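You operate a simulated robot arm through the tools that you are given. There is no shell and no other tool. Be economical: measure what you need, move in short steps, check, and stop when the job is done.

The job below is to be done with a simulated robot arm. You get a single attempt, and the scene is never put back.

Task
Load coil 57 in the bench coil holder; feed 2 pegs, strong tension.
Fine: cover shut again before you feed; one press of the feed button gives one peg; leave the tension knob set.

The check looks at the end state, three seconds after you hand in, the way a careful person would. Anything else that was tipped, shoved, dropped, spilled or broken makes it a failure. A push-on lid holds only when it is set on centred and level and pressed home; a screw cap is set on level and turned clockwise until tight.

Robot
A 7-joint arm with a two-finger parallel gripper, fixed in place. Base frame: the origin is at the foot of the arm, x ahead of it, y to its left, z up; the work surface is at about z = 840. Lengths are in mm, angles in degrees, forces in N, time in s.
With the tool pointing down near the work surface it reaches from about 240 to 680 mm from the base axis. Its first joint turns from -66.0 to 66.0 degrees. Payload 2.4 kg.
Tool frame: the origin (TCP) lies between the finger pads and is the grasp point; the fingertips stand 30 mm ahead of it; z points along the fingers, y is the line along which they close. The gripper opens to 94 mm. The fingers are 28 mm wide and 10 mm thick; the gripper's body (50 by 96 mm) begins 55 mm behind the TCP.
Orientation is told as [roll, pitch, yaw] about the base's x, y, z axes, in that order, counted from this pose: with the fingers straight down and closing along the base's y, the tool's x points along the base's -x, its y along +y and its z along -z.

Tools
- The arm moves only by the tool step_arm. Its arguments are lists of equal length, an entry for each row: "rot": the turn, a rotation vector about the tool's x, y, z in degrees, a list of three; "xyz": the shift along the tool's x, y, z in m, a list of three; "claw": the closure in counts, from 0 (fully open) to 255 (shut). In form: {"rot": [[wx, wy, wz], ...], "xyz": [[x, y, z], ...], "claw": [claw, ...]}. A call has 1 to 8 rows; each row shifts and turns the commanded pose from where the row before left it, along the tool's axes as they then stand. Rows are played at 5 a second. More than 50 mm and 8.6 degrees between two rows, or a gripper value outside its range, and nothing of the call is played. A pose out of reach is approached as far as the arm can. The call stops where the force on the tool passes 40 N (or 10 N more than at its start, if that is more) or the arm is blocked; 0.2 s more then pass. Each finger travels about 153 mm/s and halts on what it meets, pressing with about 38 N; the grip force reading is that of the motor and also rises with nothing between the fingers. The clock runs only during rows and for 0.2 s after the last one: add rows that do not move to give the fingers time. It gives the time, the measured TCP pose, the force on the tool (base axes), the opening and the grip force at its end, in the units of the frame above (readings bear some noise), with the torque about the TCP (base axes, N m) and any sound that the robot's microphone picked up.
- Cameras (640 x 400 px; columns grow to the right, rows downward): "scene" is fixed at [39, 472.3, 1451.1]; the picture's right is [-0.75, -0.66, 0.00], its down [-0.33, 0.38, -0.86] and it looks along [0.57, -0.65, -0.50] (base axes); focal length 322 px, centre (320, 200). "wrist" rides on the gripper at [76, 14, -102] in the tool frame; the picture's right is [-0.18, 0.98, 0.00], its down [-0.75, -0.14, -0.64] and it looks along [-0.63, -0.12, 0.77] (tool axes); focal length 243 px, centre (320, 200). There is no depth. A picture from a camera that has moved, and an enlarged one, comes with that camera's place and axes in the base frame and with its lens.
- grab_frame(camera): a new picture of that camera. It takes no simulated time.
- close_up(camera, box): a new picture of the part [left, top, right, bottom] of that camera's present view, enlarged. It takes no simulated time.
- job_done(): hands the job in; it is judged then, once.

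Go step by step. Nothing tells you positions but the pictures and the camera data: compare them with the known pose of the tool, close in by small moves and look again before you grip or let go. The budget is 120 turns and 68 pictures, counting those below and the enlarged ones. Unless the task says otherwise, let go and move clear before handing in, and close with one line.

The tools are called after "Call:" by a JSON object that holds its "api" and its "payload". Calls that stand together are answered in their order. step_arm: Moves the arm, as the interface text tells. Its arguments: {"type":"object","properties":{"rot":{"type":"array"},"xyz":{"type":"array"},"claw":{"type":"array"}},"required":["rot","xyz","claw"]} The other tools are called the same way: grab_frame (camera) takes a picture; close_up (camera, box) takes an enlarged picture of a part of a camera's view; job_done () hands the job in.

At the start:

```text
clock: 0.0
tool_pos: [448.2, -96.4, 1173.3]
tool_rot: [0.0, 0.0, -0.1]
force: [0.2, -0.6, -0.9]
moment: [-0.03, -0.03, 0.02]
gripper_width: 93.9
grip_force: 0.0
```

scene: 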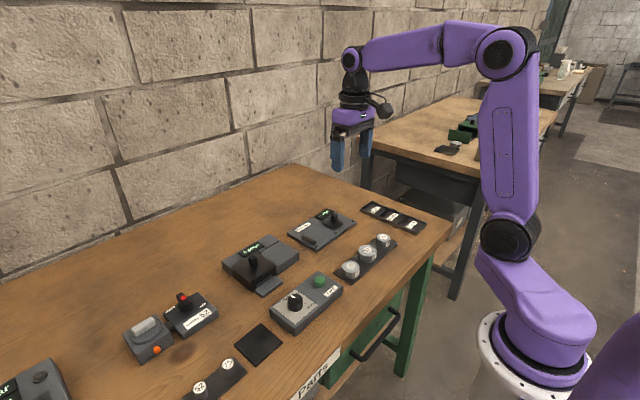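
wrist: 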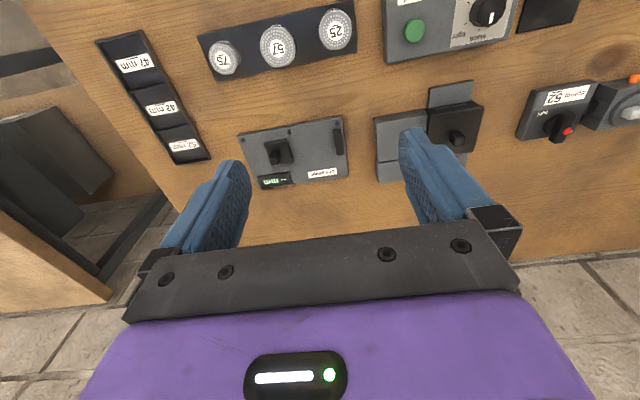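

I see a bench with several devices and a rack with coils 75, 57 and 25. I'll enlarge the views to tell the parts apart.

Call:
{"api": "close_up", "payload": {"camera": "scene", "box": [200, 190, 440, 340]}}

Call:
{"api": "close_up", "payload": {"camera": "wrist", "box": [340, 0, 640, 188]}}

Call:
{"api": "close_up", "payload": {"camera": "wrist", "box": [90, 0, 390, 188]}}

Call:
{"api": "close_up", "payload": {"camera": "scene", "box": [0, 250, 240, 400]}}

```text
2.67 times, centred on (320, 265) of scene
camera zoom: at [39.0, 472.3, 1451.1], right [-0.75, -0.66, 0.0], down [-0.33, 0.38, -0.86], along [0.57, -0.65, -0.5], focal length 858 px, centre (320, 27)
```

zoom: 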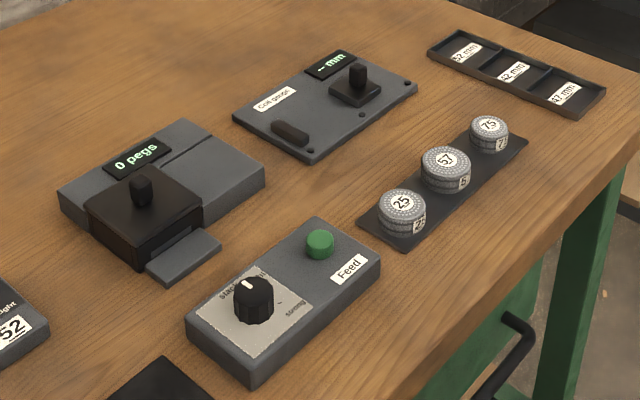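

```text
2.13 times, centred on (490, 94) of wrist
camera zoom: at [373.2, -83.7, 1275.1], right [0.18, 0.98, 0.0], down [0.75, -0.14, 0.64], along [0.63, -0.12, -0.77], focal length 516 px, centre (-42, 426)
```

zoom: 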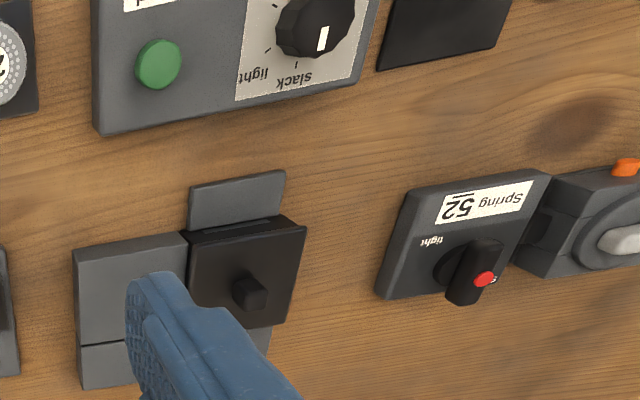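

```text
2.13 times, centred on (240, 94) of wrist
camera zoom: at [373.2, -83.7, 1275.1], right [0.18, 0.98, 0.0], down [0.75, -0.14, 0.64], along [0.63, -0.12, -0.77], focal length 516 px, centre (490, 426)
```

zoom: 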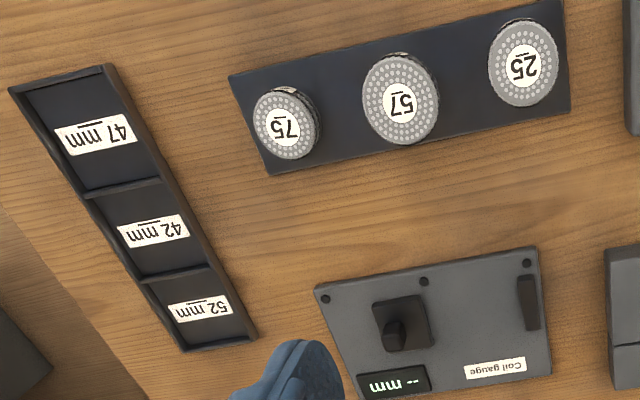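

```text
2.67 times, centred on (120, 325) of scene
camera zoom: at [39.0, 472.3, 1451.1], right [-0.75, -0.66, 0.0], down [-0.33, 0.38, -0.86], along [0.57, -0.65, -0.5], focal length 858 px, centre (853, -133)
```

zoom: 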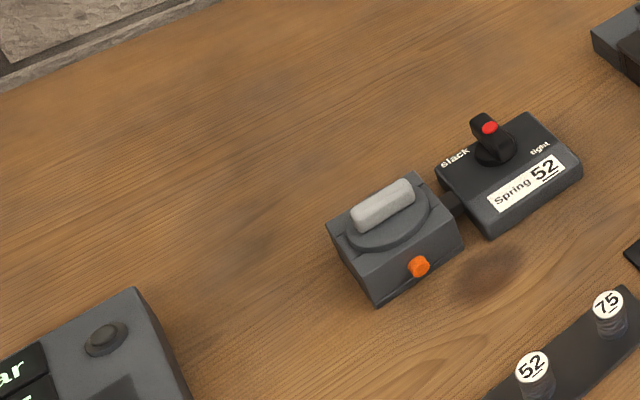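

The coil holder is the "0 pegs" unit with the black cover, and the feed box with its knob and button is nearer the robot. I'll move above them for a better look at the dial and cover.

Call:
{"api": "step_arm", "payload": {"rot": [[0, 0, 0], [0, 0, 0], [0, 0, 0], [0, 0, 0], [0, 0, 0]], "xyz": [[0.02, 0.035, 0.015], [0.02, 0.035, 0.015], [0.02, 0.035, 0.015], [0.02, 0.035, 0.015], [0, 0, 0]], "claw": [0, 0, 0, 0, 0]}}

Call:
{"api": "grab_frame", "payload": {"camera": "wrist"}}

```text
clock: 1.2
tool_pos: [368.0, 46.6, 1112.3]
tool_rot: [-0.1, 0.0, 0.0]
force: [0.3, -0.2, -0.4]
moment: [-0.01, 0.02, 0.0]
gripper_width: 94.3
grip_force: 0.1
```

```text
61 pictures are left
camera wrist: at [292.0, 59.8, 1213.7], right [0.18, 0.98, 0.0], down [0.75, -0.14, 0.64], along [0.63, -0.12, -0.77], focal length 243 px, centre (320, 200)
```

wrist: 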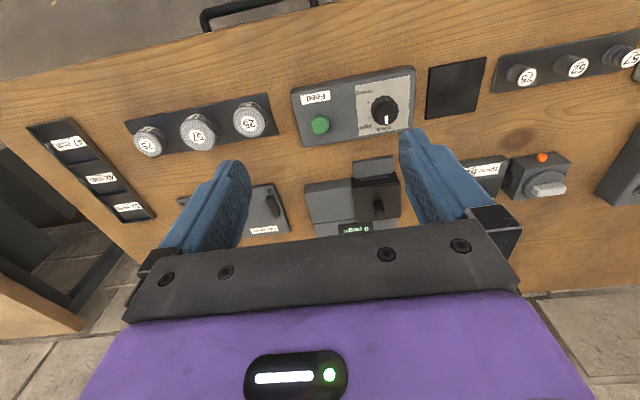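

Call:
{"api": "close_up", "payload": {"camera": "wrist", "box": [280, 50, 440, 150]}}

Call:
{"api": "close_up", "payload": {"camera": "wrist", "box": [280, 140, 440, 240]}}

Call:
{"api": "close_up", "payload": {"camera": "scene", "box": [210, 225, 350, 340]}}

```text
4.00 times, centred on (360, 100) of wrist
camera zoom: at [292.0, 59.8, 1213.7], right [0.18, 0.98, 0.0], down [0.75, -0.14, 0.64], along [0.63, -0.12, -0.77], focal length 970 px, centre (160, 600)
```

zoom: 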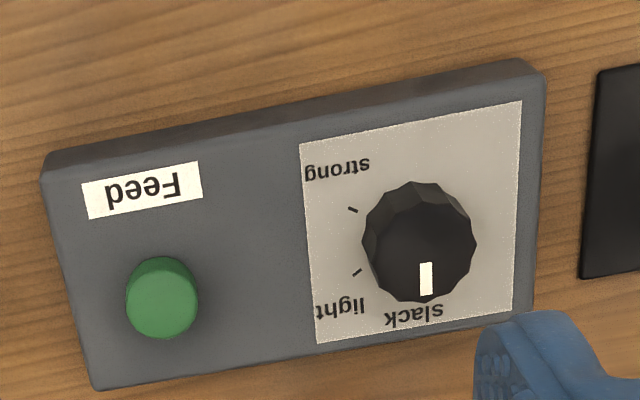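

```text
4.00 times, centred on (360, 190) of wrist
camera zoom: at [292.0, 59.8, 1213.7], right [0.18, 0.98, 0.0], down [0.75, -0.14, 0.64], along [0.63, -0.12, -0.77], focal length 970 px, centre (160, 240)
```

zoom: 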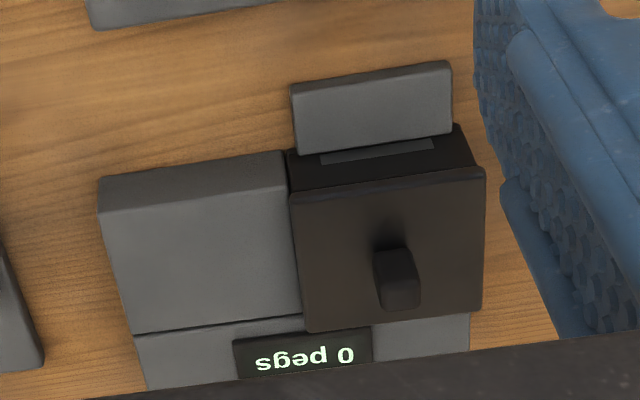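

```text
3.48 times, centred on (280, 282) of scene
camera zoom: at [39.0, 472.3, 1451.1], right [-0.75, -0.67, 0.0], down [-0.33, 0.38, -0.86], along [0.57, -0.65, -0.5], focal length 1119 px, centre (459, -87)
```

zoom: 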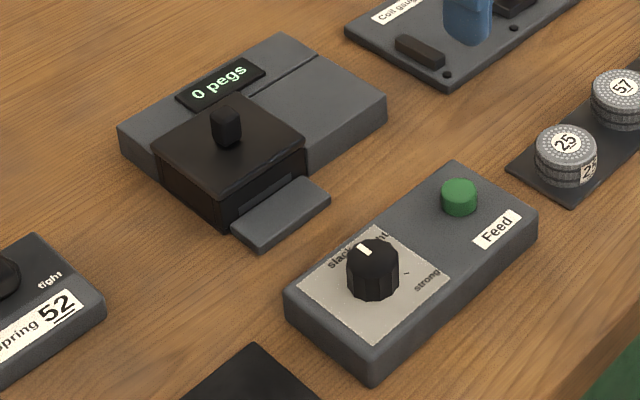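

The dial reads slack, light, strong going clockwise, and the cover is a black lid with a central grip at about (593, 110, 897). I'll move closer to inspect the lid.

Call:
{"api": "step_arm", "payload": {"rot": [[0, 0, 0], [0, 0, 0], [0, 0, 0], [0, 0, 0], [0, 0, 0], [0, 0, 0]], "xyz": [[-0.0264, 0.0127, 0.0224], [-0.0264, 0.0127, 0.0224], [-0.0264, 0.0127, 0.0224], [-0.0264, 0.0127, 0.0224], [-0.0264, 0.0127, 0.0224], [0, 0, 0]], "claw": [0, 0, 0, 0, 0, 0]}}

Call:
{"api": "grab_frame", "payload": {"camera": "wrist"}}

```text
clock: 2.6
tool_pos: [502.0, 107.2, 997.8]
tool_rot: [0.1, 0.0, 0.1]
force: [0.6, -0.4, 0.3]
moment: [0.02, -0.01, 0.0]
gripper_width: 93.9
grip_force: 0.0
```

```text
57 pictures are left
camera wrist: at [425.8, 120.8, 1099.8], right [0.18, 0.98, 0.0], down [0.75, -0.14, 0.64], along [0.63, -0.12, -0.77], focal length 243 px, centre (320, 200)
```

wrist: 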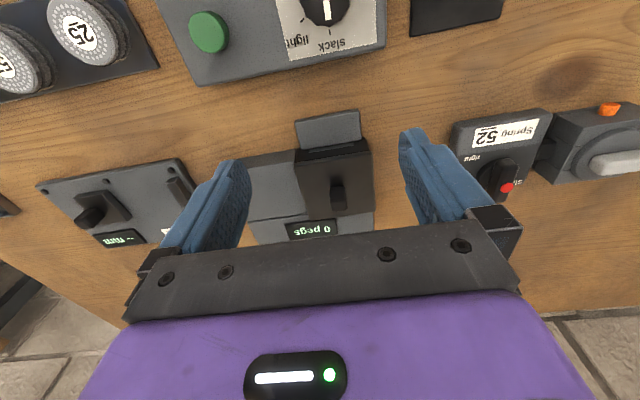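

Call:
{"api": "close_up", "payload": {"camera": "wrist", "box": [240, 100, 400, 240]}}

Call:
{"api": "close_up", "payload": {"camera": "scene", "box": [215, 230, 305, 305]}}

```text
2.86 times, centred on (320, 170) of wrist
camera zoom: at [425.8, 120.8, 1099.8], right [0.18, 0.98, 0.0], down [0.75, -0.14, 0.64], along [0.63, -0.12, -0.77], focal length 693 px, centre (320, 286)
```

zoom: 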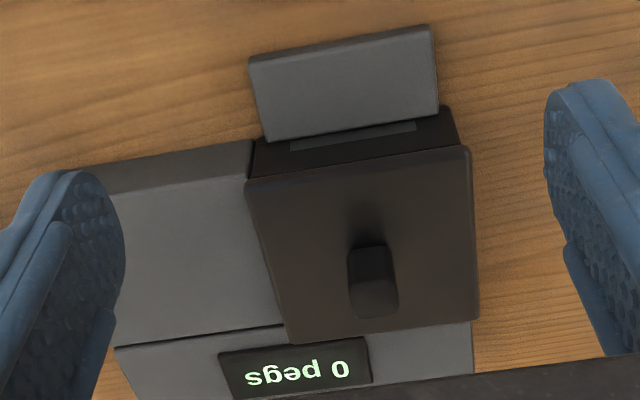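

```text
5.33 times, centred on (260, 268) of scene
camera zoom: at [39.0, 472.3, 1451.1], right [-0.75, -0.66, 0.0], down [-0.33, 0.38, -0.86], along [0.57, -0.65, -0.5], focal length 1716 px, centre (640, -160)
```

zoom: 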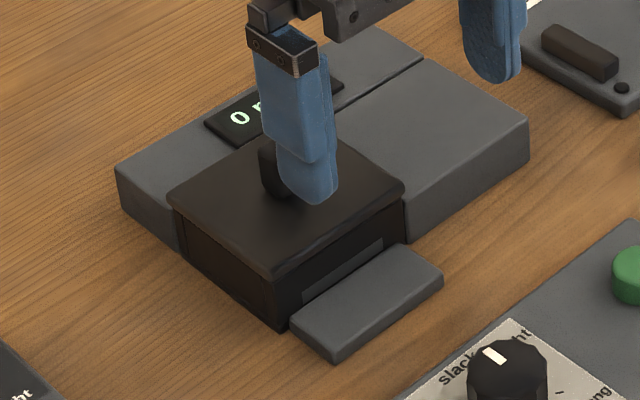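

The black lid tops a chamber and its grip stands about 28 mm above it. I'll go over the grip and check alignment before lowering.

Call:
{"api": "step_arm", "payload": {"rot": [[0, 0, 0], [0, 0, 0], [0, 0, 0], [0, 0, 0]], "xyz": [[-0.045, 0.001, 0], [-0.045, 0.001, 0.02], [0, 0, 0.03], [0, 0, 0]], "claw": [0, 0, 90, 90]}}

Call:
{"api": "grab_frame", "payload": {"camera": "wrist"}}

Call:
{"api": "close_up", "payload": {"camera": "scene", "box": [200, 205, 320, 305]}}

```text
clock: 3.6
tool_pos: [591.3, 107.5, 950.3]
tool_rot: [0.0, 0.0, 0.0]
force: [-0.6, -0.8, -0.1]
moment: [0.01, -0.01, 0.01]
gripper_width: 60.8
grip_force: 0.1
```

```text
54 pictures are left
camera wrist: at [515.9, 121.5, 1051.9], right [0.18, 0.98, 0.0], down [0.75, -0.14, 0.64], along [0.63, -0.12, -0.77], focal length 243 px, centre (320, 200)
```

wrist: 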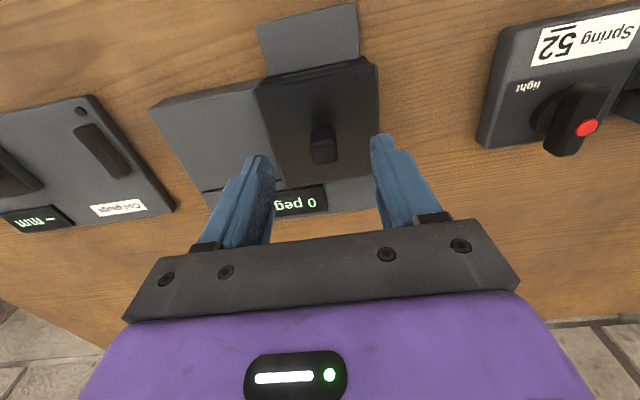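

```text
4.00 times, centred on (260, 255) of scene
camera zoom: at [39.0, 472.3, 1451.1], right [-0.75, -0.66, 0.0], down [-0.33, 0.38, -0.86], along [0.57, -0.65, -0.5], focal length 1287 px, centre (560, -20)
```

zoom: 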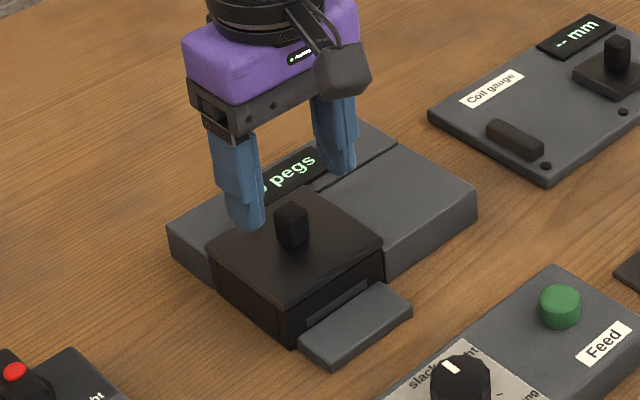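

The grip is centred near (597, 108) with its top at about z 902. I'll lower around it.

Call:
{"api": "step_arm", "payload": {"rot": [[0, 0, 0], [0, 0, 0], [0, 0, 0], [0, 0, 0]], "xyz": [[-0.005, 0, 0.015], [0, 0, 0.012], [0, 0, 0.008], [0, 0, 0]], "claw": [90, 90, 90, 90]}}

Call:
{"api": "close_up", "payload": {"camera": "wrist", "box": [200, 40, 440, 240]}}

Call:
{"api": "close_up", "payload": {"camera": "scene", "box": [220, 225, 300, 295]}}

```text
clock: 4.6
tool_pos: [594.9, 108.4, 917.4]
tool_rot: [-0.1, 0.0, 0.0]
force: [0.0, 0.1, -1.7]
moment: [0.0, 0.02, 0.02]
gripper_width: 60.6
grip_force: 0.1
```

```text
2.00 times, centred on (320, 140) of wrist
camera zoom: at [519.7, 121.5, 1018.7], right [0.18, 0.98, 0.0], down [0.75, -0.14, 0.64], along [0.63, -0.12, -0.77], focal length 485 px, centre (320, 320)
```

zoom: 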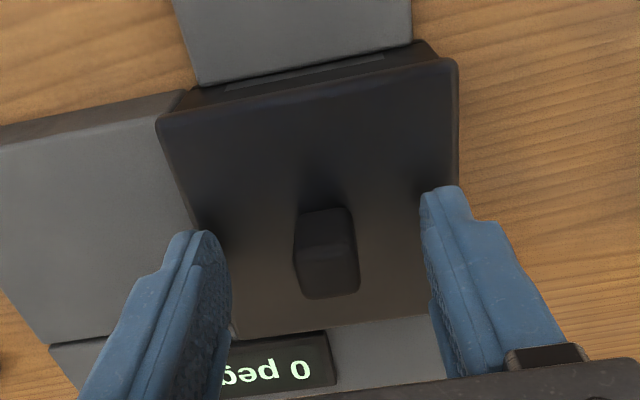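

```text
5.71 times, centred on (260, 260) of scene
camera zoom: at [39.0, 472.3, 1451.1], right [-0.75, -0.66, 0.0], down [-0.33, 0.38, -0.86], along [0.57, -0.65, -0.5], focal length 1839 px, centre (663, -143)
```

zoom: 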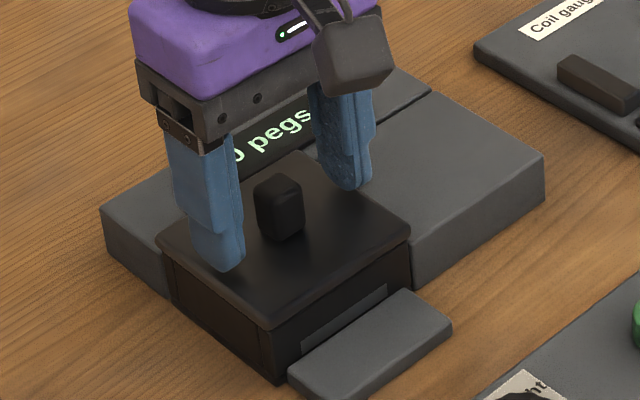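

The grip is between the fingers. I'll go down a little more and close.

Call:
{"api": "step_arm", "payload": {"rot": [[0, 0, 0], [0, 0, 0], [0, 0, 0], [0, 0, 0], [0, 0, 0]], "xyz": [[0, 0, 0.005], [0, 0, 0], [0, 0, 0], [0, 0, 0], [0, 0, 0]], "claw": [90, 140, 180, 200, 220]}}

```text
clock: 5.8
tool_pos: [595.7, 108.9, 912.9]
tool_rot: [0.1, -0.1, 0.1]
force: [-3.6, 1.9, 25.2]
moment: [0.04, 0.29, 0.06]
gripper_width: 18.7
grip_force: 5.4
```

The grip is held at 18.7 mm wide, with the fingertips touching the lid. I'll lift gently and see how the lid is attached.

Call:
{"api": "step_arm", "payload": {"rot": [[0, 0, 0], [0, 0, 0], [0, 0, 0], [0, 0, 0]], "xyz": [[0, 0, -0.003], [0, 0, -0.003], [0, 0, -0.004], [0, 0, 0]], "claw": [240, 240, 240, 240]}}

Call:
{"api": "close_up", "payload": {"camera": "scene", "box": [220, 225, 300, 295]}}

```text
clock: 6.8
tool_pos: [593.8, 108.6, 919.8]
tool_rot: [0.0, 0.5, 0.1]
force: [2.1, -0.5, -30.8]
moment: [0.07, 0.06, 0.0]
gripper_width: 17.4
grip_force: 45.0
```

```text
5.71 times, centred on (260, 260) of scene
camera zoom: at [39.7, 472.4, 1451.0], right [-0.75, -0.66, 0.0], down [-0.33, 0.38, -0.86], along [0.57, -0.65, -0.5], focal length 1839 px, centre (663, -143)
```

zoom: 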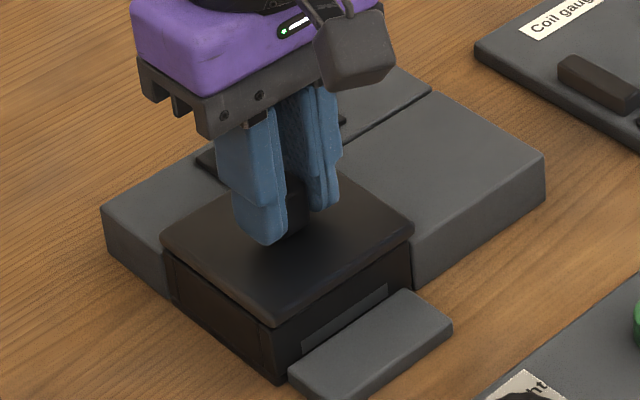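

The lid resists at about 31 N and may have begun to rise, as a push-fit would. I'll pull a bit more.

Call:
{"api": "step_arm", "payload": {"rot": [[0, 0, 0], [0, 0, 0], [0, 0, 0]], "xyz": [[0, 0, -0.002], [0, 0, -0.002], [0, 0, 0]], "claw": [250, 250, 250]}}

Call:
{"api": "close_up", "payload": {"camera": "scene", "box": [220, 225, 300, 295]}}

```text
clock: 7.6
tool_pos: [593.9, 107.6, 923.2]
tool_rot: [-0.1, 0.4, 0.0]
force: [-5.3, 0.0, -28.4]
moment: [0.06, 0.64, 0.01]
gripper_width: 18.0
grip_force: 44.6
```

```text
5.71 times, centred on (260, 260) of scene
camera zoom: at [39.4, 472.4, 1451.0], right [-0.75, -0.66, 0.0], down [-0.33, 0.38, -0.86], along [0.57, -0.65, -0.5], focal length 1839 px, centre (663, -143)
```

zoom: 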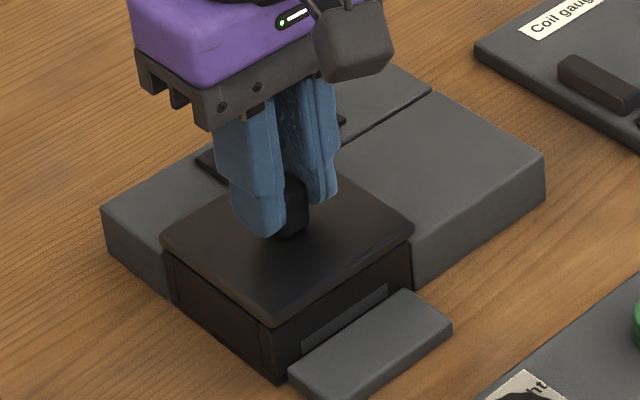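

The fingers slipped up and the lid didn't lift, but gripping it seems to have shifted it slightly toward -y. It may be a sliding cover, so I'll re-grip lower without pulling and try a small slide toward -y.

Call:
{"api": "step_arm", "payload": {"rot": [[0, 0, 0], [0, 0, 0], [0, 0, 0], [0, 0, 0], [0, 0, 0], [0, -0.3, 0], [0, 0, 0]], "xyz": [[0, 0, 0], [0, 0, 0.004], [0, 0, 0.003], [0, 0, 0], [0, -0.004, 0], [0, -0.004, 0], [0, 0, 0]], "claw": [170, 170, 170, 225, 225, 225, 225]}}

Call:
{"api": "close_up", "payload": {"camera": "scene", "box": [220, 225, 300, 295]}}

```text
clock: 9.2
tool_pos: [596.1, 100.1, 918.8]
tool_rot: [0.0, -0.4, -0.1]
force: [0.9, 0.0, 9.0]
moment: [0.05, 1.26, -0.04]
gripper_width: 17.6
grip_force: 44.8
```

```text
5.71 times, centred on (260, 260) of scene
camera zoom: at [38.9, 472.3, 1451.1], right [-0.75, -0.66, 0.0], down [-0.33, 0.38, -0.86], along [0.57, -0.65, -0.5], focal length 1839 px, centre (663, -143)
```

zoom: 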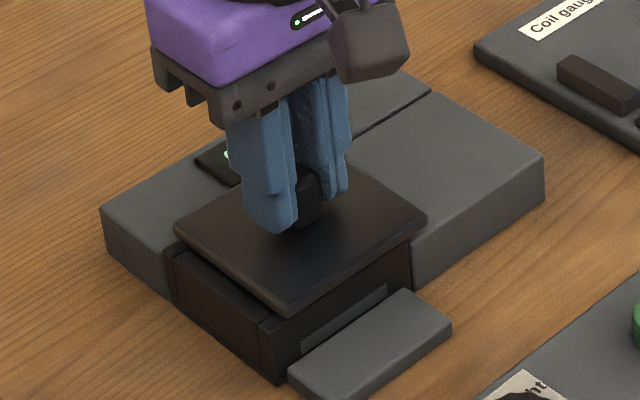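

The cover slides toward -y with little force. I'll continue sliding it open.

Call:
{"api": "step_arm", "payload": {"rot": [[0, 0.3, 0], [0, 0, 0], [0, 0, 0], [0, 0, 0], [0, 0, 0], [0, 0, 0]], "xyz": [[0, -0.008, 0], [0, -0.008, 0], [0, -0.008, 0], [0, -0.008, 0], [0, -0.008, 0], [0, 0, 0]], "claw": [225, 225, 225, 225, 225, 225]}}

Call:
{"api": "close_up", "payload": {"camera": "scene", "box": [220, 205, 320, 295]}}

```text
clock: 10.6
tool_pos: [594.6, 59.3, 918.8]
tool_rot: [0.0, 0.0, 0.1]
force: [-12.0, -0.2, 24.5]
moment: [0.01, 0.57, 0.05]
gripper_width: 17.8
grip_force: 45.1
```

```text
4.44 times, centred on (270, 250) of scene
camera zoom: at [38.2, 472.3, 1451.1], right [-0.75, -0.66, 0.0], down [-0.33, 0.38, -0.86], along [0.58, -0.65, -0.5], focal length 1430 px, centre (542, -22)
```

zoom: 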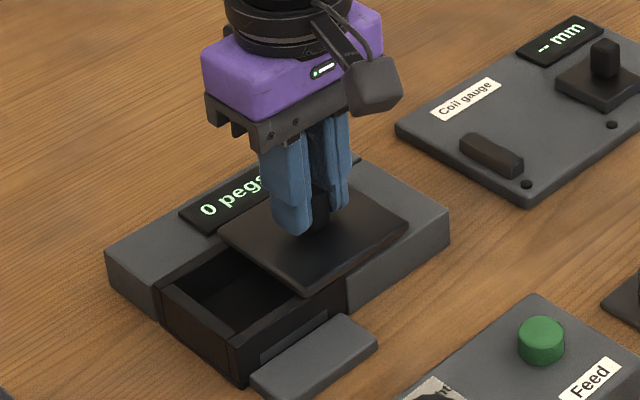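

The chamber is opening, with some side load because the device is slightly yawed. I'll correct x and z a touch and carry on.

Call:
{"api": "step_arm", "payload": {"rot": [[0, 0, 0], [0, 0, 0], [0, 0, 0], [0, 0, 0], [0, 0, 0], [0, 0, 0]], "xyz": [[0.002, 0, -0.001], [0.0005, -0.009, 0], [0.0005, -0.009, 0], [0.0005, -0.009, 0], [0.0005, -0.008, 0], [0, 0, 0]], "claw": [225, 225, 225, 225, 225, 225]}}

Call:
{"api": "close_up", "payload": {"camera": "scene", "box": [220, 205, 320, 295]}}

```text
clock: 12.0
tool_pos: [594.5, 25.2, 919.2]
tool_rot: [0.0, -0.5, -0.1]
force: [28.0, -0.1, -15.0]
moment: [-0.02, -0.51, 0.01]
gripper_width: 17.5
grip_force: 45.1
```

```text
4.44 times, centred on (270, 250) of scene
camera zoom: at [40.0, 472.3, 1451.0], right [-0.75, -0.66, 0.0], down [-0.33, 0.38, -0.86], along [0.57, -0.65, -0.5], focal length 1430 px, centre (542, -22)
```

zoom: 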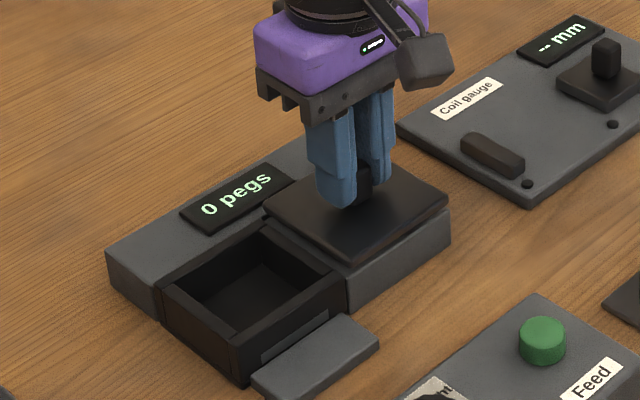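

The chamber is fully open and the cover is parked over the grey block. I'll relieve the side load, release and rise.

Call:
{"api": "step_arm", "payload": {"rot": [[0, 0, 0], [0, 0, 0], [0, 0, 0], [0, 0, 0], [0, 0, 0], [0, 0, 0], [0, 0, 0]], "xyz": [[-0.0035, 0, 0.001], [0, 0, 0], [0, 0, 0], [0, 0, -0.03], [0, 0, -0.04], [0, 0, -0.04], [0, 0, 0]], "claw": [225, 140, 100, 100, 60, 0, 0]}}

Call:
{"api": "grab_frame", "payload": {"camera": "wrist"}}

```text
clock: 13.6
tool_pos: [594.4, 24.8, 1029.7]
tool_rot: [0.0, 0.0, 0.0]
force: [0.4, -1.2, 0.5]
moment: [0.03, 0.02, 0.0]
gripper_width: 94.1
grip_force: 0.0
```

```text
45 pictures are left
camera wrist: at [519.3, 38.2, 1132.1], right [0.18, 0.98, 0.0], down [0.75, -0.14, 0.64], along [0.63, -0.12, -0.77], focal length 243 px, centre (320, 200)
```

wrist: 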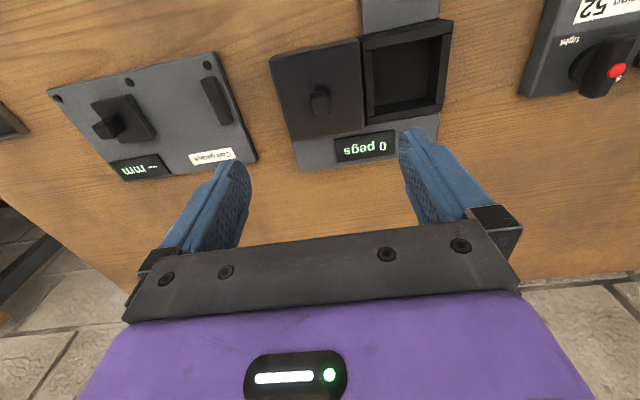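

The tray is open, with an inner size of about 66 mm. Next I'll go look at coil 57, which I estimate at about (412, -148).

Call:
{"api": "step_arm", "payload": {"rot": [[0, 0, 0], [0, 0, 0], [0, 0, 0], [0, 0, 0], [0, 0, 0], [0, 0, 0], [0, 0, 0]], "xyz": [[0.032, -0.0275, 0.0], [0.032, -0.0275, 0.0], [0.032, -0.0275, 0.0], [0.032, -0.0275, 0.0], [0.032, -0.0275, 0.02], [0.034, -0.0275, 0.02], [0, 0, 0]], "claw": [0, 0, 0, 0, 0, 0, 0]}}

Call:
{"api": "grab_frame", "payload": {"camera": "wrist"}}

Call:
{"api": "close_up", "payload": {"camera": "scene", "box": [320, 215, 420, 290]}}

```text
clock: 15.2
tool_pos: [402.9, -140.0, 989.4]
tool_rot: [0.0, 0.1, 0.0]
force: [0.1, -0.1, 0.1]
moment: [0.0, -0.01, -0.01]
gripper_width: 93.9
grip_force: 0.0
```

```text
44 pictures are left
camera wrist: at [325.9, -126.8, 1090.8], right [0.18, 0.98, 0.0], down [0.75, -0.14, 0.64], along [0.63, -0.12, -0.77], focal length 243 px, centre (320, 200)
```

wrist: 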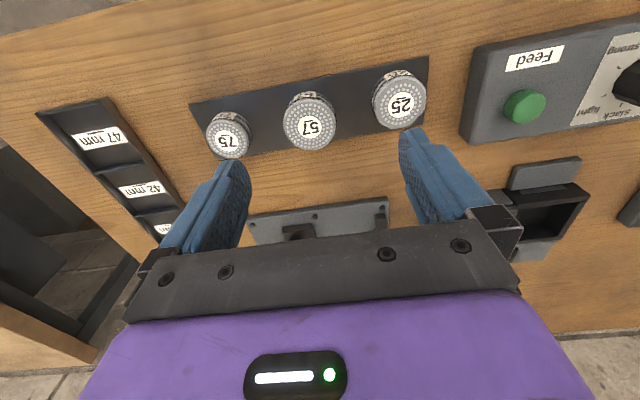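

```text
5.33 times, centred on (370, 252) of scene
camera zoom: at [39.0, 472.3, 1451.1], right [-0.75, -0.66, 0.0], down [-0.33, 0.38, -0.86], along [0.57, -0.65, -0.5], focal length 1716 px, centre (53, -80)
```

zoom: 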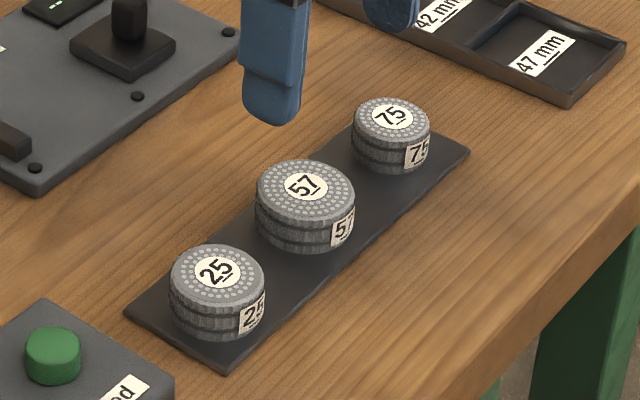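

Coil 57 is the middle one at about (415, -155), 44 mm wide, with its side label agreeing. I'll set a 60 mm opening to clear its neighbours, align above it and look.

Call:
{"api": "step_arm", "payload": {"rot": [[0, 0, 0], [0, 0, 0], [0, 0, 0], [0, 0, 0]], "xyz": [[-0.012, -0.015, 0], [0, 0, 0.03], [0, 0, 0.03], [0, 0, 0]], "claw": [90, 90, 90, 90]}}

Call:
{"api": "close_up", "payload": {"camera": "wrist", "box": [160, 40, 480, 240]}}

Call:
{"api": "close_up", "payload": {"camera": "scene", "box": [320, 205, 420, 290]}}

```text
clock: 16.2
tool_pos: [414.9, -155.9, 927.4]
tool_rot: [0.1, 0.0, 0.0]
force: [-0.3, -0.3, 0.6]
moment: [0.02, -0.01, 0.01]
gripper_width: 60.7
grip_force: 0.0
```

```text
2.00 times, centred on (320, 140) of wrist
camera zoom: at [338.4, -141.6, 1029.6], right [0.18, 0.98, 0.0], down [0.75, -0.14, 0.64], along [0.63, -0.12, -0.77], focal length 485 px, centre (320, 320)
```

zoom: 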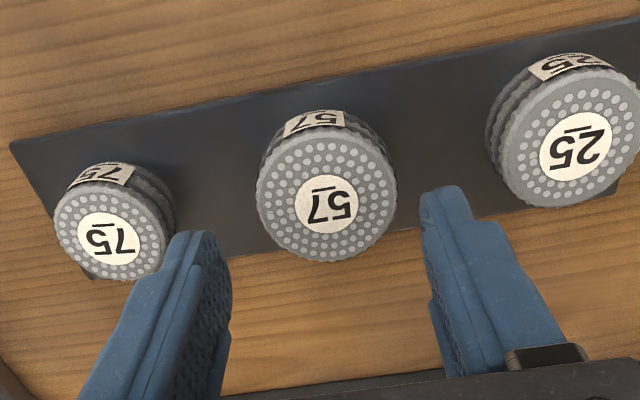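

```text
4.71 times, centred on (370, 248) of scene
camera zoom: at [39.0, 472.3, 1451.1], right [-0.75, -0.66, 0.0], down [-0.33, 0.38, -0.86], along [0.57, -0.65, -0.5], focal length 1514 px, centre (85, -24)
```

zoom: 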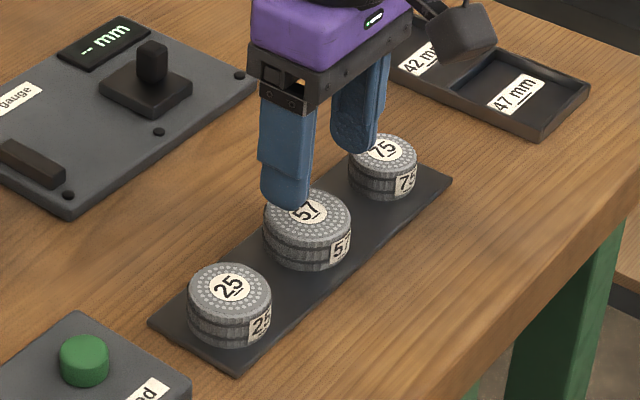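

Coil 57 is about 50 mm wide with its top near z 870. I'll lower so only the top part is gripped, since the fingers will barely fit in the chamber, then check before closing.

Call:
{"api": "step_arm", "payload": {"rot": [[0, 0, 0], [0, 0, 0], [0, 0, 0], [0, 0, 0]], "xyz": [[-0.001, 0.0015, 0], [0, 0, 0.017], [0, 0, 0.016], [0, 0, 0]], "claw": [78, 78, 78, 78]}}

Call:
{"api": "close_up", "payload": {"camera": "wrist", "box": [160, 40, 480, 240]}}

Call:
{"api": "close_up", "payload": {"camera": "scene", "box": [345, 225, 405, 270]}}

```text
clock: 17.2
tool_pos: [413.4, -154.4, 894.7]
tool_rot: [0.1, 0.0, -0.1]
force: [0.0, -0.3, 1.0]
moment: [-0.01, -0.01, 0.0]
gripper_width: 65.4
grip_force: 0.1
```

```text
2.00 times, centred on (320, 140) of wrist
camera zoom: at [338.7, -140.1, 997.2], right [0.18, 0.98, 0.0], down [0.75, -0.14, 0.64], along [0.63, -0.12, -0.77], focal length 485 px, centre (320, 320)
```

zoom: 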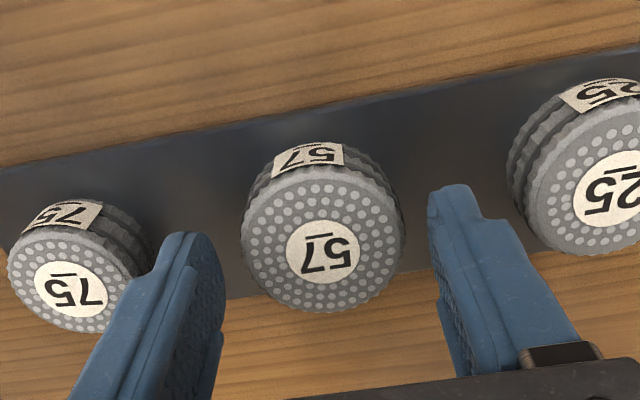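

```text
8.89 times, centred on (375, 248) of scene
camera zoom: at [39.0, 472.3, 1451.1], right [-0.75, -0.66, 0.0], down [-0.33, 0.38, -0.86], along [0.57, -0.65, -0.5], focal length 2860 px, centre (-169, -222)
```

zoom: 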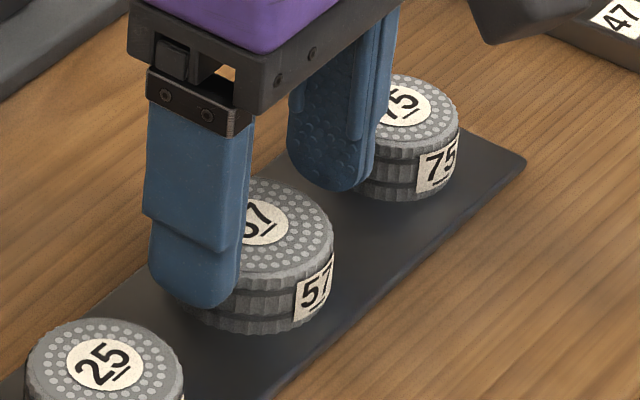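

The fingers straddle coil 57 and need about 3 mm more in x and 4 mm lower. Then I'll close.

Call:
{"api": "step_arm", "payload": {"rot": [[0, 0, 0], [0, 0, 0], [0, 0, 0], [0, 0, 0], [0, 0, 0], [0, 0, 0]], "xyz": [[-0.003, 0, 0.004], [0, 0, 0], [0, 0, 0], [0, 0, 0], [0, 0, 0], [0, 0, 0]], "claw": [78, 100, 120, 140, 150, 150]}}

```text
clock: 18.6
tool_pos: [417.5, -153.0, 890.9]
tool_rot: [0.0, 0.0, 0.1]
force: [-1.0, 0.2, -0.5]
moment: [-0.01, -0.02, 0.0]
gripper_width: 50.8
grip_force: 37.7
```

The coil is gripped at 50.8 mm. I'll lift it and check how it hangs.

Call:
{"api": "step_arm", "payload": {"rot": [[0, 0, 0], [0, 0, 0], [0, 0, 0], [0, 0, 0]], "xyz": [[0, 0, -0.01], [0, 0, -0.03], [0, 0, -0.04], [0, 0, 0]], "claw": [160, 160, 160, 160]}}

Call:
{"api": "close_up", "payload": {"camera": "scene", "box": [330, 185, 420, 255]}}

```text
clock: 19.6
tool_pos: [415.5, -152.8, 972.7]
tool_rot: [0.0, 0.1, 0.0]
force: [-0.1, 0.0, -0.3]
moment: [-0.01, 0.03, 0.01]
gripper_width: 35.3
grip_force: 0.1
```

```text
5.71 times, centred on (375, 220) of scene
camera zoom: at [39.0, 472.3, 1451.1], right [-0.75, -0.66, 0.0], down [-0.33, 0.38, -0.86], along [0.57, -0.65, -0.5], focal length 1839 px, centre (6, 86)
```

zoom: 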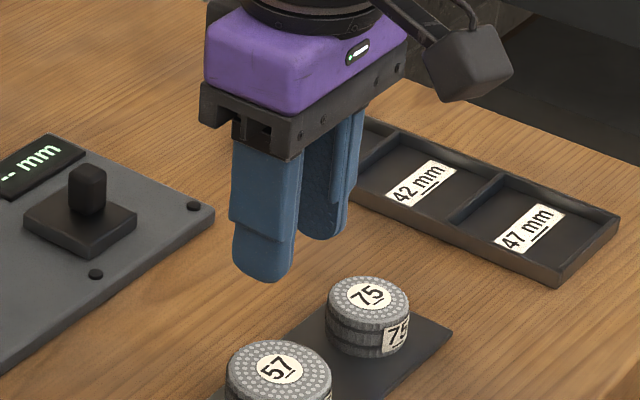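

The grip slipped off and the coil stayed behind. I'll look at how it stands before gripping deeper.

Call:
{"api": "close_up", "payload": {"camera": "scene", "box": [320, 215, 420, 290]}}

Call:
{"api": "close_up", "payload": {"camera": "wrist", "box": [160, 40, 480, 240]}}

```text
5.33 times, centred on (370, 252) of scene
camera zoom: at [39.0, 472.3, 1451.1], right [-0.75, -0.66, 0.0], down [-0.33, 0.38, -0.86], along [0.57, -0.65, -0.5], focal length 1716 px, centre (53, -80)
```

zoom: 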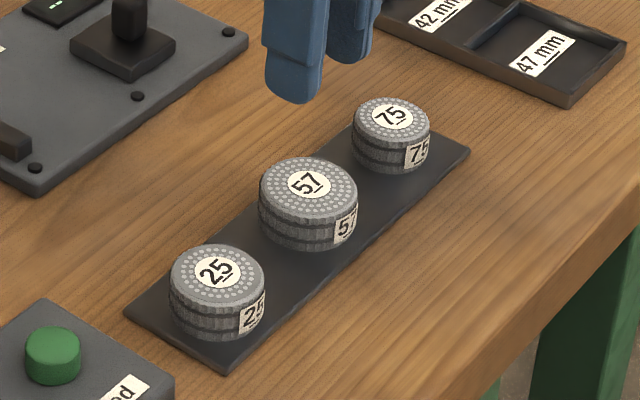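

```text
2.00 times, centred on (320, 140) of wrist
camera zoom: at [340.8, -138.4, 1073.8], right [0.18, 0.98, 0.0], down [0.75, -0.14, 0.64], along [0.63, -0.12, -0.77], focal length 485 px, centre (320, 320)
```

zoom: 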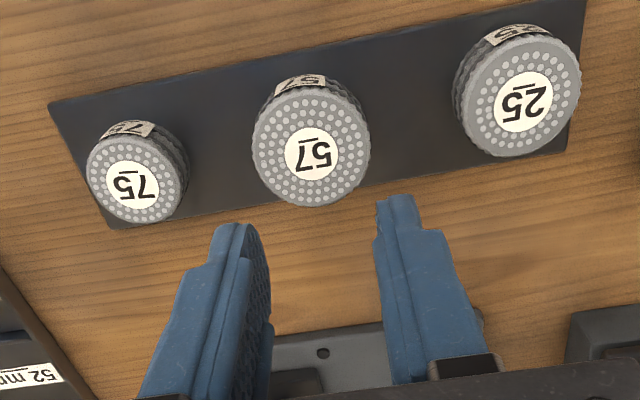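

Coil 57 is still upright at about (417, -156). I'll re-open, go down about 8 mm deeper and grip again.

Call:
{"api": "step_arm", "payload": {"rot": [[0, 0, 0], [0, 0, 0], [0, 0, 0], [0, 0, 0], [0, 0, 0], [0, 0, 0], [0, 0, 0]], "xyz": [[-0.0015, -0.0025, 0], [0, 0, 0.04], [0, 0, 0.04], [0, 0, 0.01], [0, 0, 0], [0, 0, 0], [0, 0, 0]], "claw": [74, 74, 74, 74, 100, 150, 170]}}

Call:
{"api": "close_up", "payload": {"camera": "scene", "box": [345, 225, 405, 270]}}

```text
clock: 21.2
tool_pos: [418.6, -154.5, 882.5]
tool_rot: [0.1, 0.0, 0.0]
force: [1.0, -0.1, 0.5]
moment: [-0.01, -0.06, -0.01]
gripper_width: 50.9
grip_force: 38.1
```

```text
8.89 times, centred on (375, 248) of scene
camera zoom: at [39.0, 472.3, 1451.1], right [-0.75, -0.66, 0.0], down [-0.33, 0.38, -0.86], along [0.57, -0.65, -0.5], focal length 2860 px, centre (-169, -222)
```

zoom: 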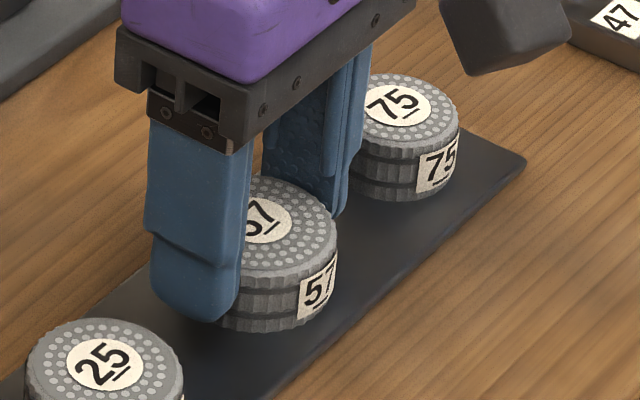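

The fingers are centred and deeper now. I'll lift slowly.

Call:
{"api": "step_arm", "payload": {"rot": [[0, 0, 0], [0, 0, 0], [0, 0, 0], [0, 0, 0], [0, 0, 0]], "xyz": [[0, 0, 0], [0, 0, -0.005], [0, 0, -0.01], [0, 0, -0.02], [0, 0, 0]], "claw": [200, 200, 200, 200, 200]}}

Call:
{"api": "close_up", "payload": {"camera": "scene", "box": [335, 205, 415, 265]}}

```text
clock: 22.4
tool_pos: [417.4, -155.1, 915.4]
tool_rot: [0.0, 0.1, -0.1]
force: [1.2, -0.2, -2.0]
moment: [0.03, 0.03, 0.02]
gripper_width: 50.7
grip_force: 38.2
```

```text
6.67 times, centred on (375, 235) of scene
camera zoom: at [39.0, 472.3, 1451.1], right [-0.75, -0.66, 0.0], down [-0.33, 0.38, -0.86], along [0.57, -0.65, -0.5], focal length 2145 px, centre (-47, -33)
```

zoom: 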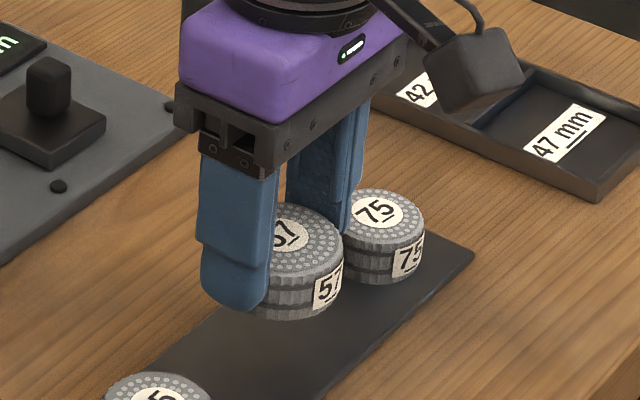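

The coil is held. I'll lift it clear and carry it to short of the chamber to measure the inside.

Call:
{"api": "step_arm", "payload": {"rot": [[0, 0, 0], [0, 0, 0], [0, 0, 0], [0, 0, 0], [0, 0, 0], [0, 0, 0], [0, 0, 0], [0, 0, 0]], "xyz": [[0, 0, -0.035], [-0.0, 0.02, -0.04], [-0.017, 0.04, -0.01], [-0.017, 0.04, 0], [-0.017, 0.04, 0], [-0.017, 0.04, 0], [-0.017, 0.04, 0], [-0.017, 0.041, 0]], "claw": [200, 200, 200, 200, 200, 200, 200, 200]}}

Call:
{"api": "grab_frame", "payload": {"camera": "wrist"}}

Call:
{"api": "close_up", "payload": {"camera": "wrist", "box": [220, 60, 420, 190]}}

```text
clock: 24.2
tool_pos: [521.1, 105.7, 1000.4]
tool_rot: [0.0, 0.0, -0.1]
force: [-0.6, 0.1, -2.1]
moment: [0.01, 0.04, -0.01]
gripper_width: 50.8
grip_force: 38.3
```

```text
33 pictures are left
camera wrist: at [446.2, 119.3, 1102.5], right [0.18, 0.98, 0.0], down [0.75, -0.14, 0.64], along [0.63, -0.12, -0.77], focal length 243 px, centre (320, 200)
```

wrist: 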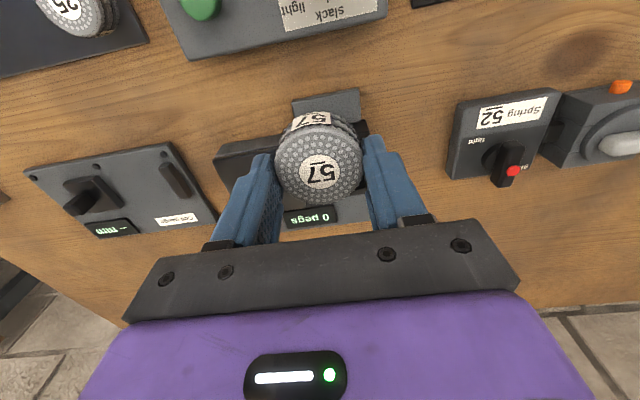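

```text
3.08 times, centred on (320, 125) of wrist
camera zoom: at [446.2, 119.3, 1102.5], right [0.18, 0.98, 0.0], down [0.75, -0.14, 0.64], along [0.63, -0.12, -0.77], focal length 746 px, centre (320, 431)
```

zoom: 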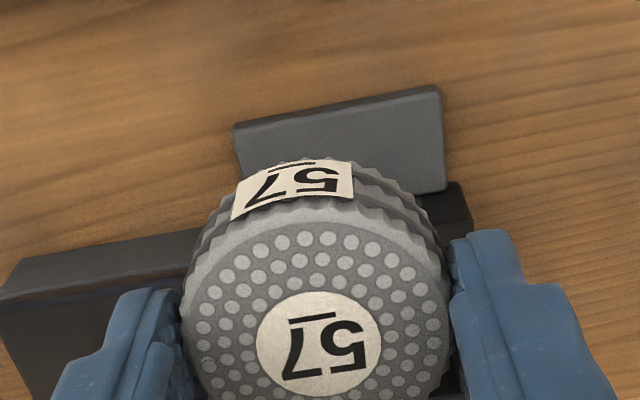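

The coil blocks the wrist view, so I'll use the scene camera for the chamber.

Call:
{"api": "close_up", "payload": {"camera": "scene", "box": [215, 235, 305, 300]}}

```text
6.15 times, centred on (260, 268) of scene
camera zoom: at [39.0, 472.3, 1451.1], right [-0.75, -0.66, 0.0], down [-0.33, 0.38, -0.86], along [0.57, -0.65, -0.5], focal length 1980 px, centre (689, -215)
```

zoom: 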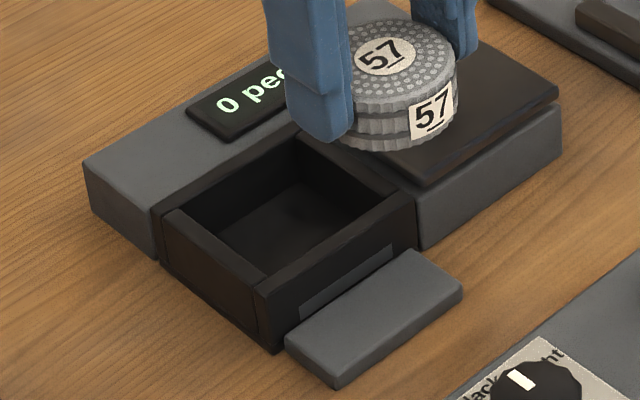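

The chamber is roughly 66 mm inside, centred near (593, 106), so the fingers can't enter around the 51 mm coil. I'll centre over it, put the fingertips just at the rim and release with a small opening so it drops flat a short way.

Call:
{"api": "step_arm", "payload": {"rot": [[0, 0, 0], [0, 0, 0], [0, 0, 0], [0, 0, 0], [0, 0, 0], [0, 0, 0]], "xyz": [[-0.036, 0.001, 0], [-0.036, 0.0005, 0], [0, 0, 0.035], [0, 0, 0.03], [0, 0, 0.015], [0, 0, 0]], "claw": [200, 200, 200, 200, 200, 200]}}

Call:
{"api": "close_up", "payload": {"camera": "scene", "box": [215, 225, 305, 295]}}

Call:
{"api": "close_up", "payload": {"camera": "wrist", "box": [200, 60, 440, 240]}}

```text
clock: 25.6
tool_pos: [592.6, 105.3, 921.2]
tool_rot: [0.0, 0.0, 0.0]
force: [-0.7, -1.1, -0.7]
moment: [0.0, 0.0, 0.01]
gripper_width: 50.7
grip_force: 38.6
```

```text
5.71 times, centred on (260, 260) of scene
camera zoom: at [39.0, 472.3, 1451.1], right [-0.75, -0.66, 0.0], down [-0.33, 0.38, -0.86], along [0.57, -0.65, -0.5], focal length 1839 px, centre (663, -143)
```

zoom: 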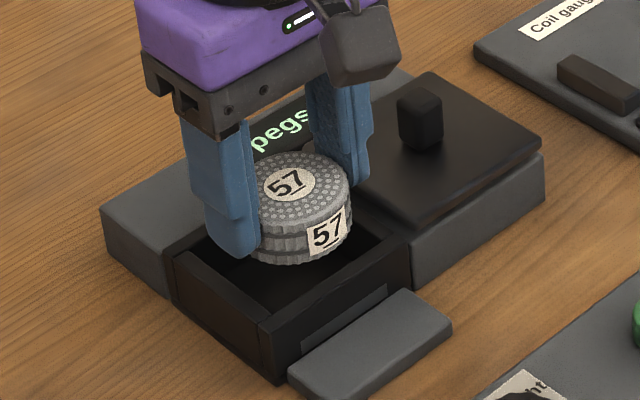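

```text
2.22 times, centred on (320, 150) of wrist
camera zoom: at [517.6, 119.3, 1022.8], right [0.18, 0.98, 0.0], down [0.75, -0.14, 0.64], along [0.63, -0.12, -0.77], focal length 539 px, centre (320, 311)
```

zoom: 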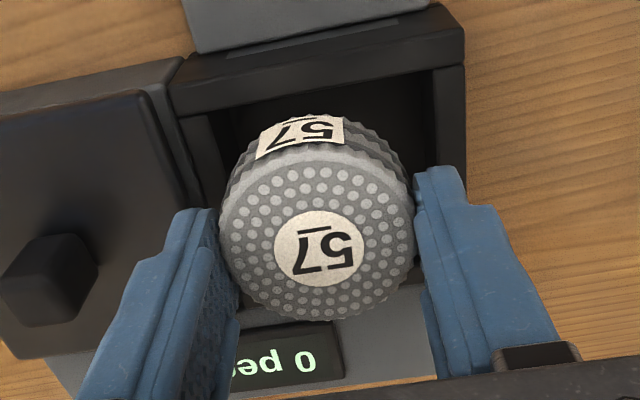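

The coil needs to shift about +3.5 mm in x and +4 mm in y to be centred over the roughly 58 × 65 mm opening. I'll do that and lower until the fingertips are just above the rim.

Call:
{"api": "step_arm", "payload": {"rot": [[0, 0, 0], [0, 0, 0], [0, 0, 0], [0, 0, 0]], "xyz": [[-0.0035, 0.004, 0], [0, 0, 0.006], [0, 0, 0.004], [0, 0, 0]], "claw": [200, 200, 200, 200]}}

Call:
{"api": "close_up", "payload": {"camera": "scene", "box": [225, 240, 295, 295]}}

Call:
{"api": "close_up", "payload": {"camera": "wrist", "box": [200, 60, 440, 240]}}

```text
clock: 26.6
tool_pos: [595.9, 111.8, 911.1]
tool_rot: [0.0, 0.0, 0.0]
force: [0.1, 0.7, -1.0]
moment: [-0.01, 0.01, 0.02]
gripper_width: 50.8
grip_force: 38.1
```

```text
7.27 times, centred on (260, 268) of scene
camera zoom: at [39.0, 472.3, 1451.1], right [-0.75, -0.66, 0.0], down [-0.33, 0.38, -0.86], along [0.57, -0.65, -0.5], focal length 2340 px, centre (756, -291)
```

zoom: 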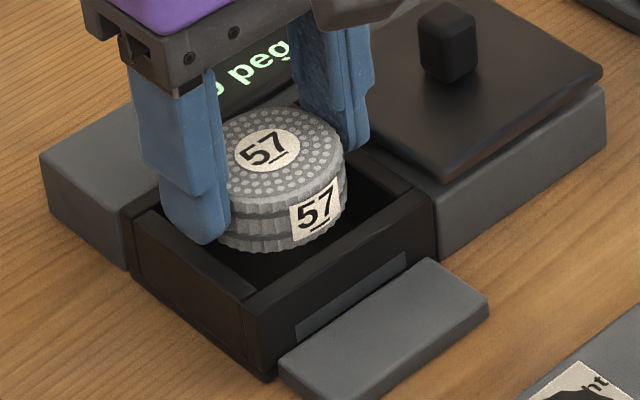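

```text
2.22 times, centred on (320, 150) of wrist
camera zoom: at [520.4, 124.4, 1013.2], right [0.18, 0.98, 0.0], down [0.75, -0.14, 0.64], along [0.63, -0.12, -0.77], focal length 539 px, centre (320, 311)
```

zoom: 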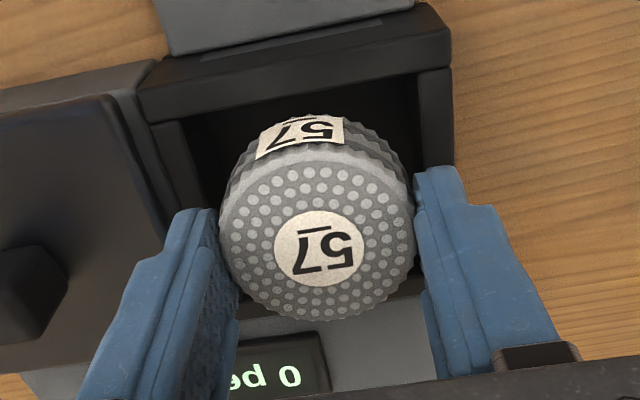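

It's centred. I'll lower the last millimetres to the rim and release with a small, even opening.

Call:
{"api": "step_arm", "payload": {"rot": [[0, 0, 0], [0, 0, 0], [0, 0, 0]], "xyz": [[0, 0, 0.002], [0, 0, 0.002], [0, 0, 0]], "claw": [200, 200, 200]}}

```text
clock: 27.4
tool_pos: [596.0, 111.4, 907.1]
tool_rot: [-0.1, 0.0, -0.1]
force: [-0.1, -0.5, -1.3]
moment: [-0.01, 0.0, 0.0]
gripper_width: 50.7
grip_force: 37.5
```

There's no contact yet, so I'll keep lowering gently.

Call:
{"api": "step_arm", "payload": {"rot": [[0, 0, 0], [0, 0, 0], [0, 0, 0]], "xyz": [[0, 0, 0.0015], [0, 0, 0.0015], [0, 0, 0]], "claw": [200, 200, 200]}}

Call:
{"api": "close_up", "payload": {"camera": "scene", "box": [225, 240, 295, 295]}}

```text
clock: 28.2
tool_pos: [596.4, 110.3, 904.4]
tool_rot: [0.0, 0.0, -0.1]
force: [0.2, 0.3, -0.7]
moment: [0.03, 0.01, 0.04]
gripper_width: 51.0
grip_force: 37.6
```

```text
7.27 times, centred on (260, 268) of scene
camera zoom: at [39.0, 472.3, 1451.1], right [-0.75, -0.66, 0.0], down [-0.33, 0.38, -0.86], along [0.57, -0.65, -0.5], focal length 2340 px, centre (756, -291)
```

zoom: 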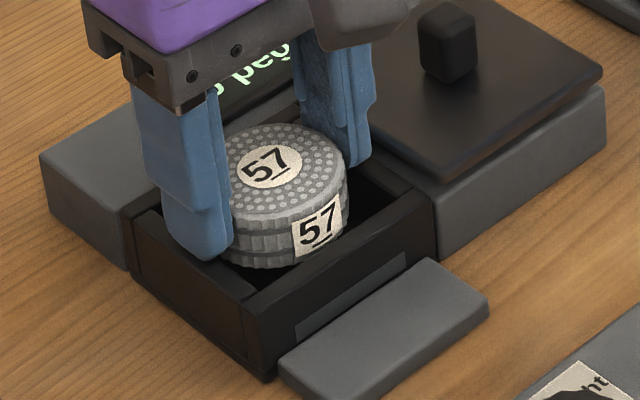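

Still free. I'll continue in small steps and stop at any contact.

Call:
{"api": "step_arm", "payload": {"rot": [[0, 0, 0], [0, 0, 0], [0, 0, 0], [0, 0, 0]], "xyz": [[0, 0, 0.0015], [0, 0, 0.0015], [0, 0, 0.0015], [0, 0, 0]], "claw": [200, 200, 200, 200]}}

```text
clock: 28.9
tool_pos: [597.2, 111.0, 904.5]
tool_rot: [0.0, 0.0, -0.1]
force: [-7.7, -2.0, 10.2]
moment: [0.23, 0.15, 0.15]
gripper_width: 51.0
grip_force: 37.9
stopped in row 3: the force on the tool passed its limit at 44 N (the readings are from after the stop); the commanded pose is now the measured one
```

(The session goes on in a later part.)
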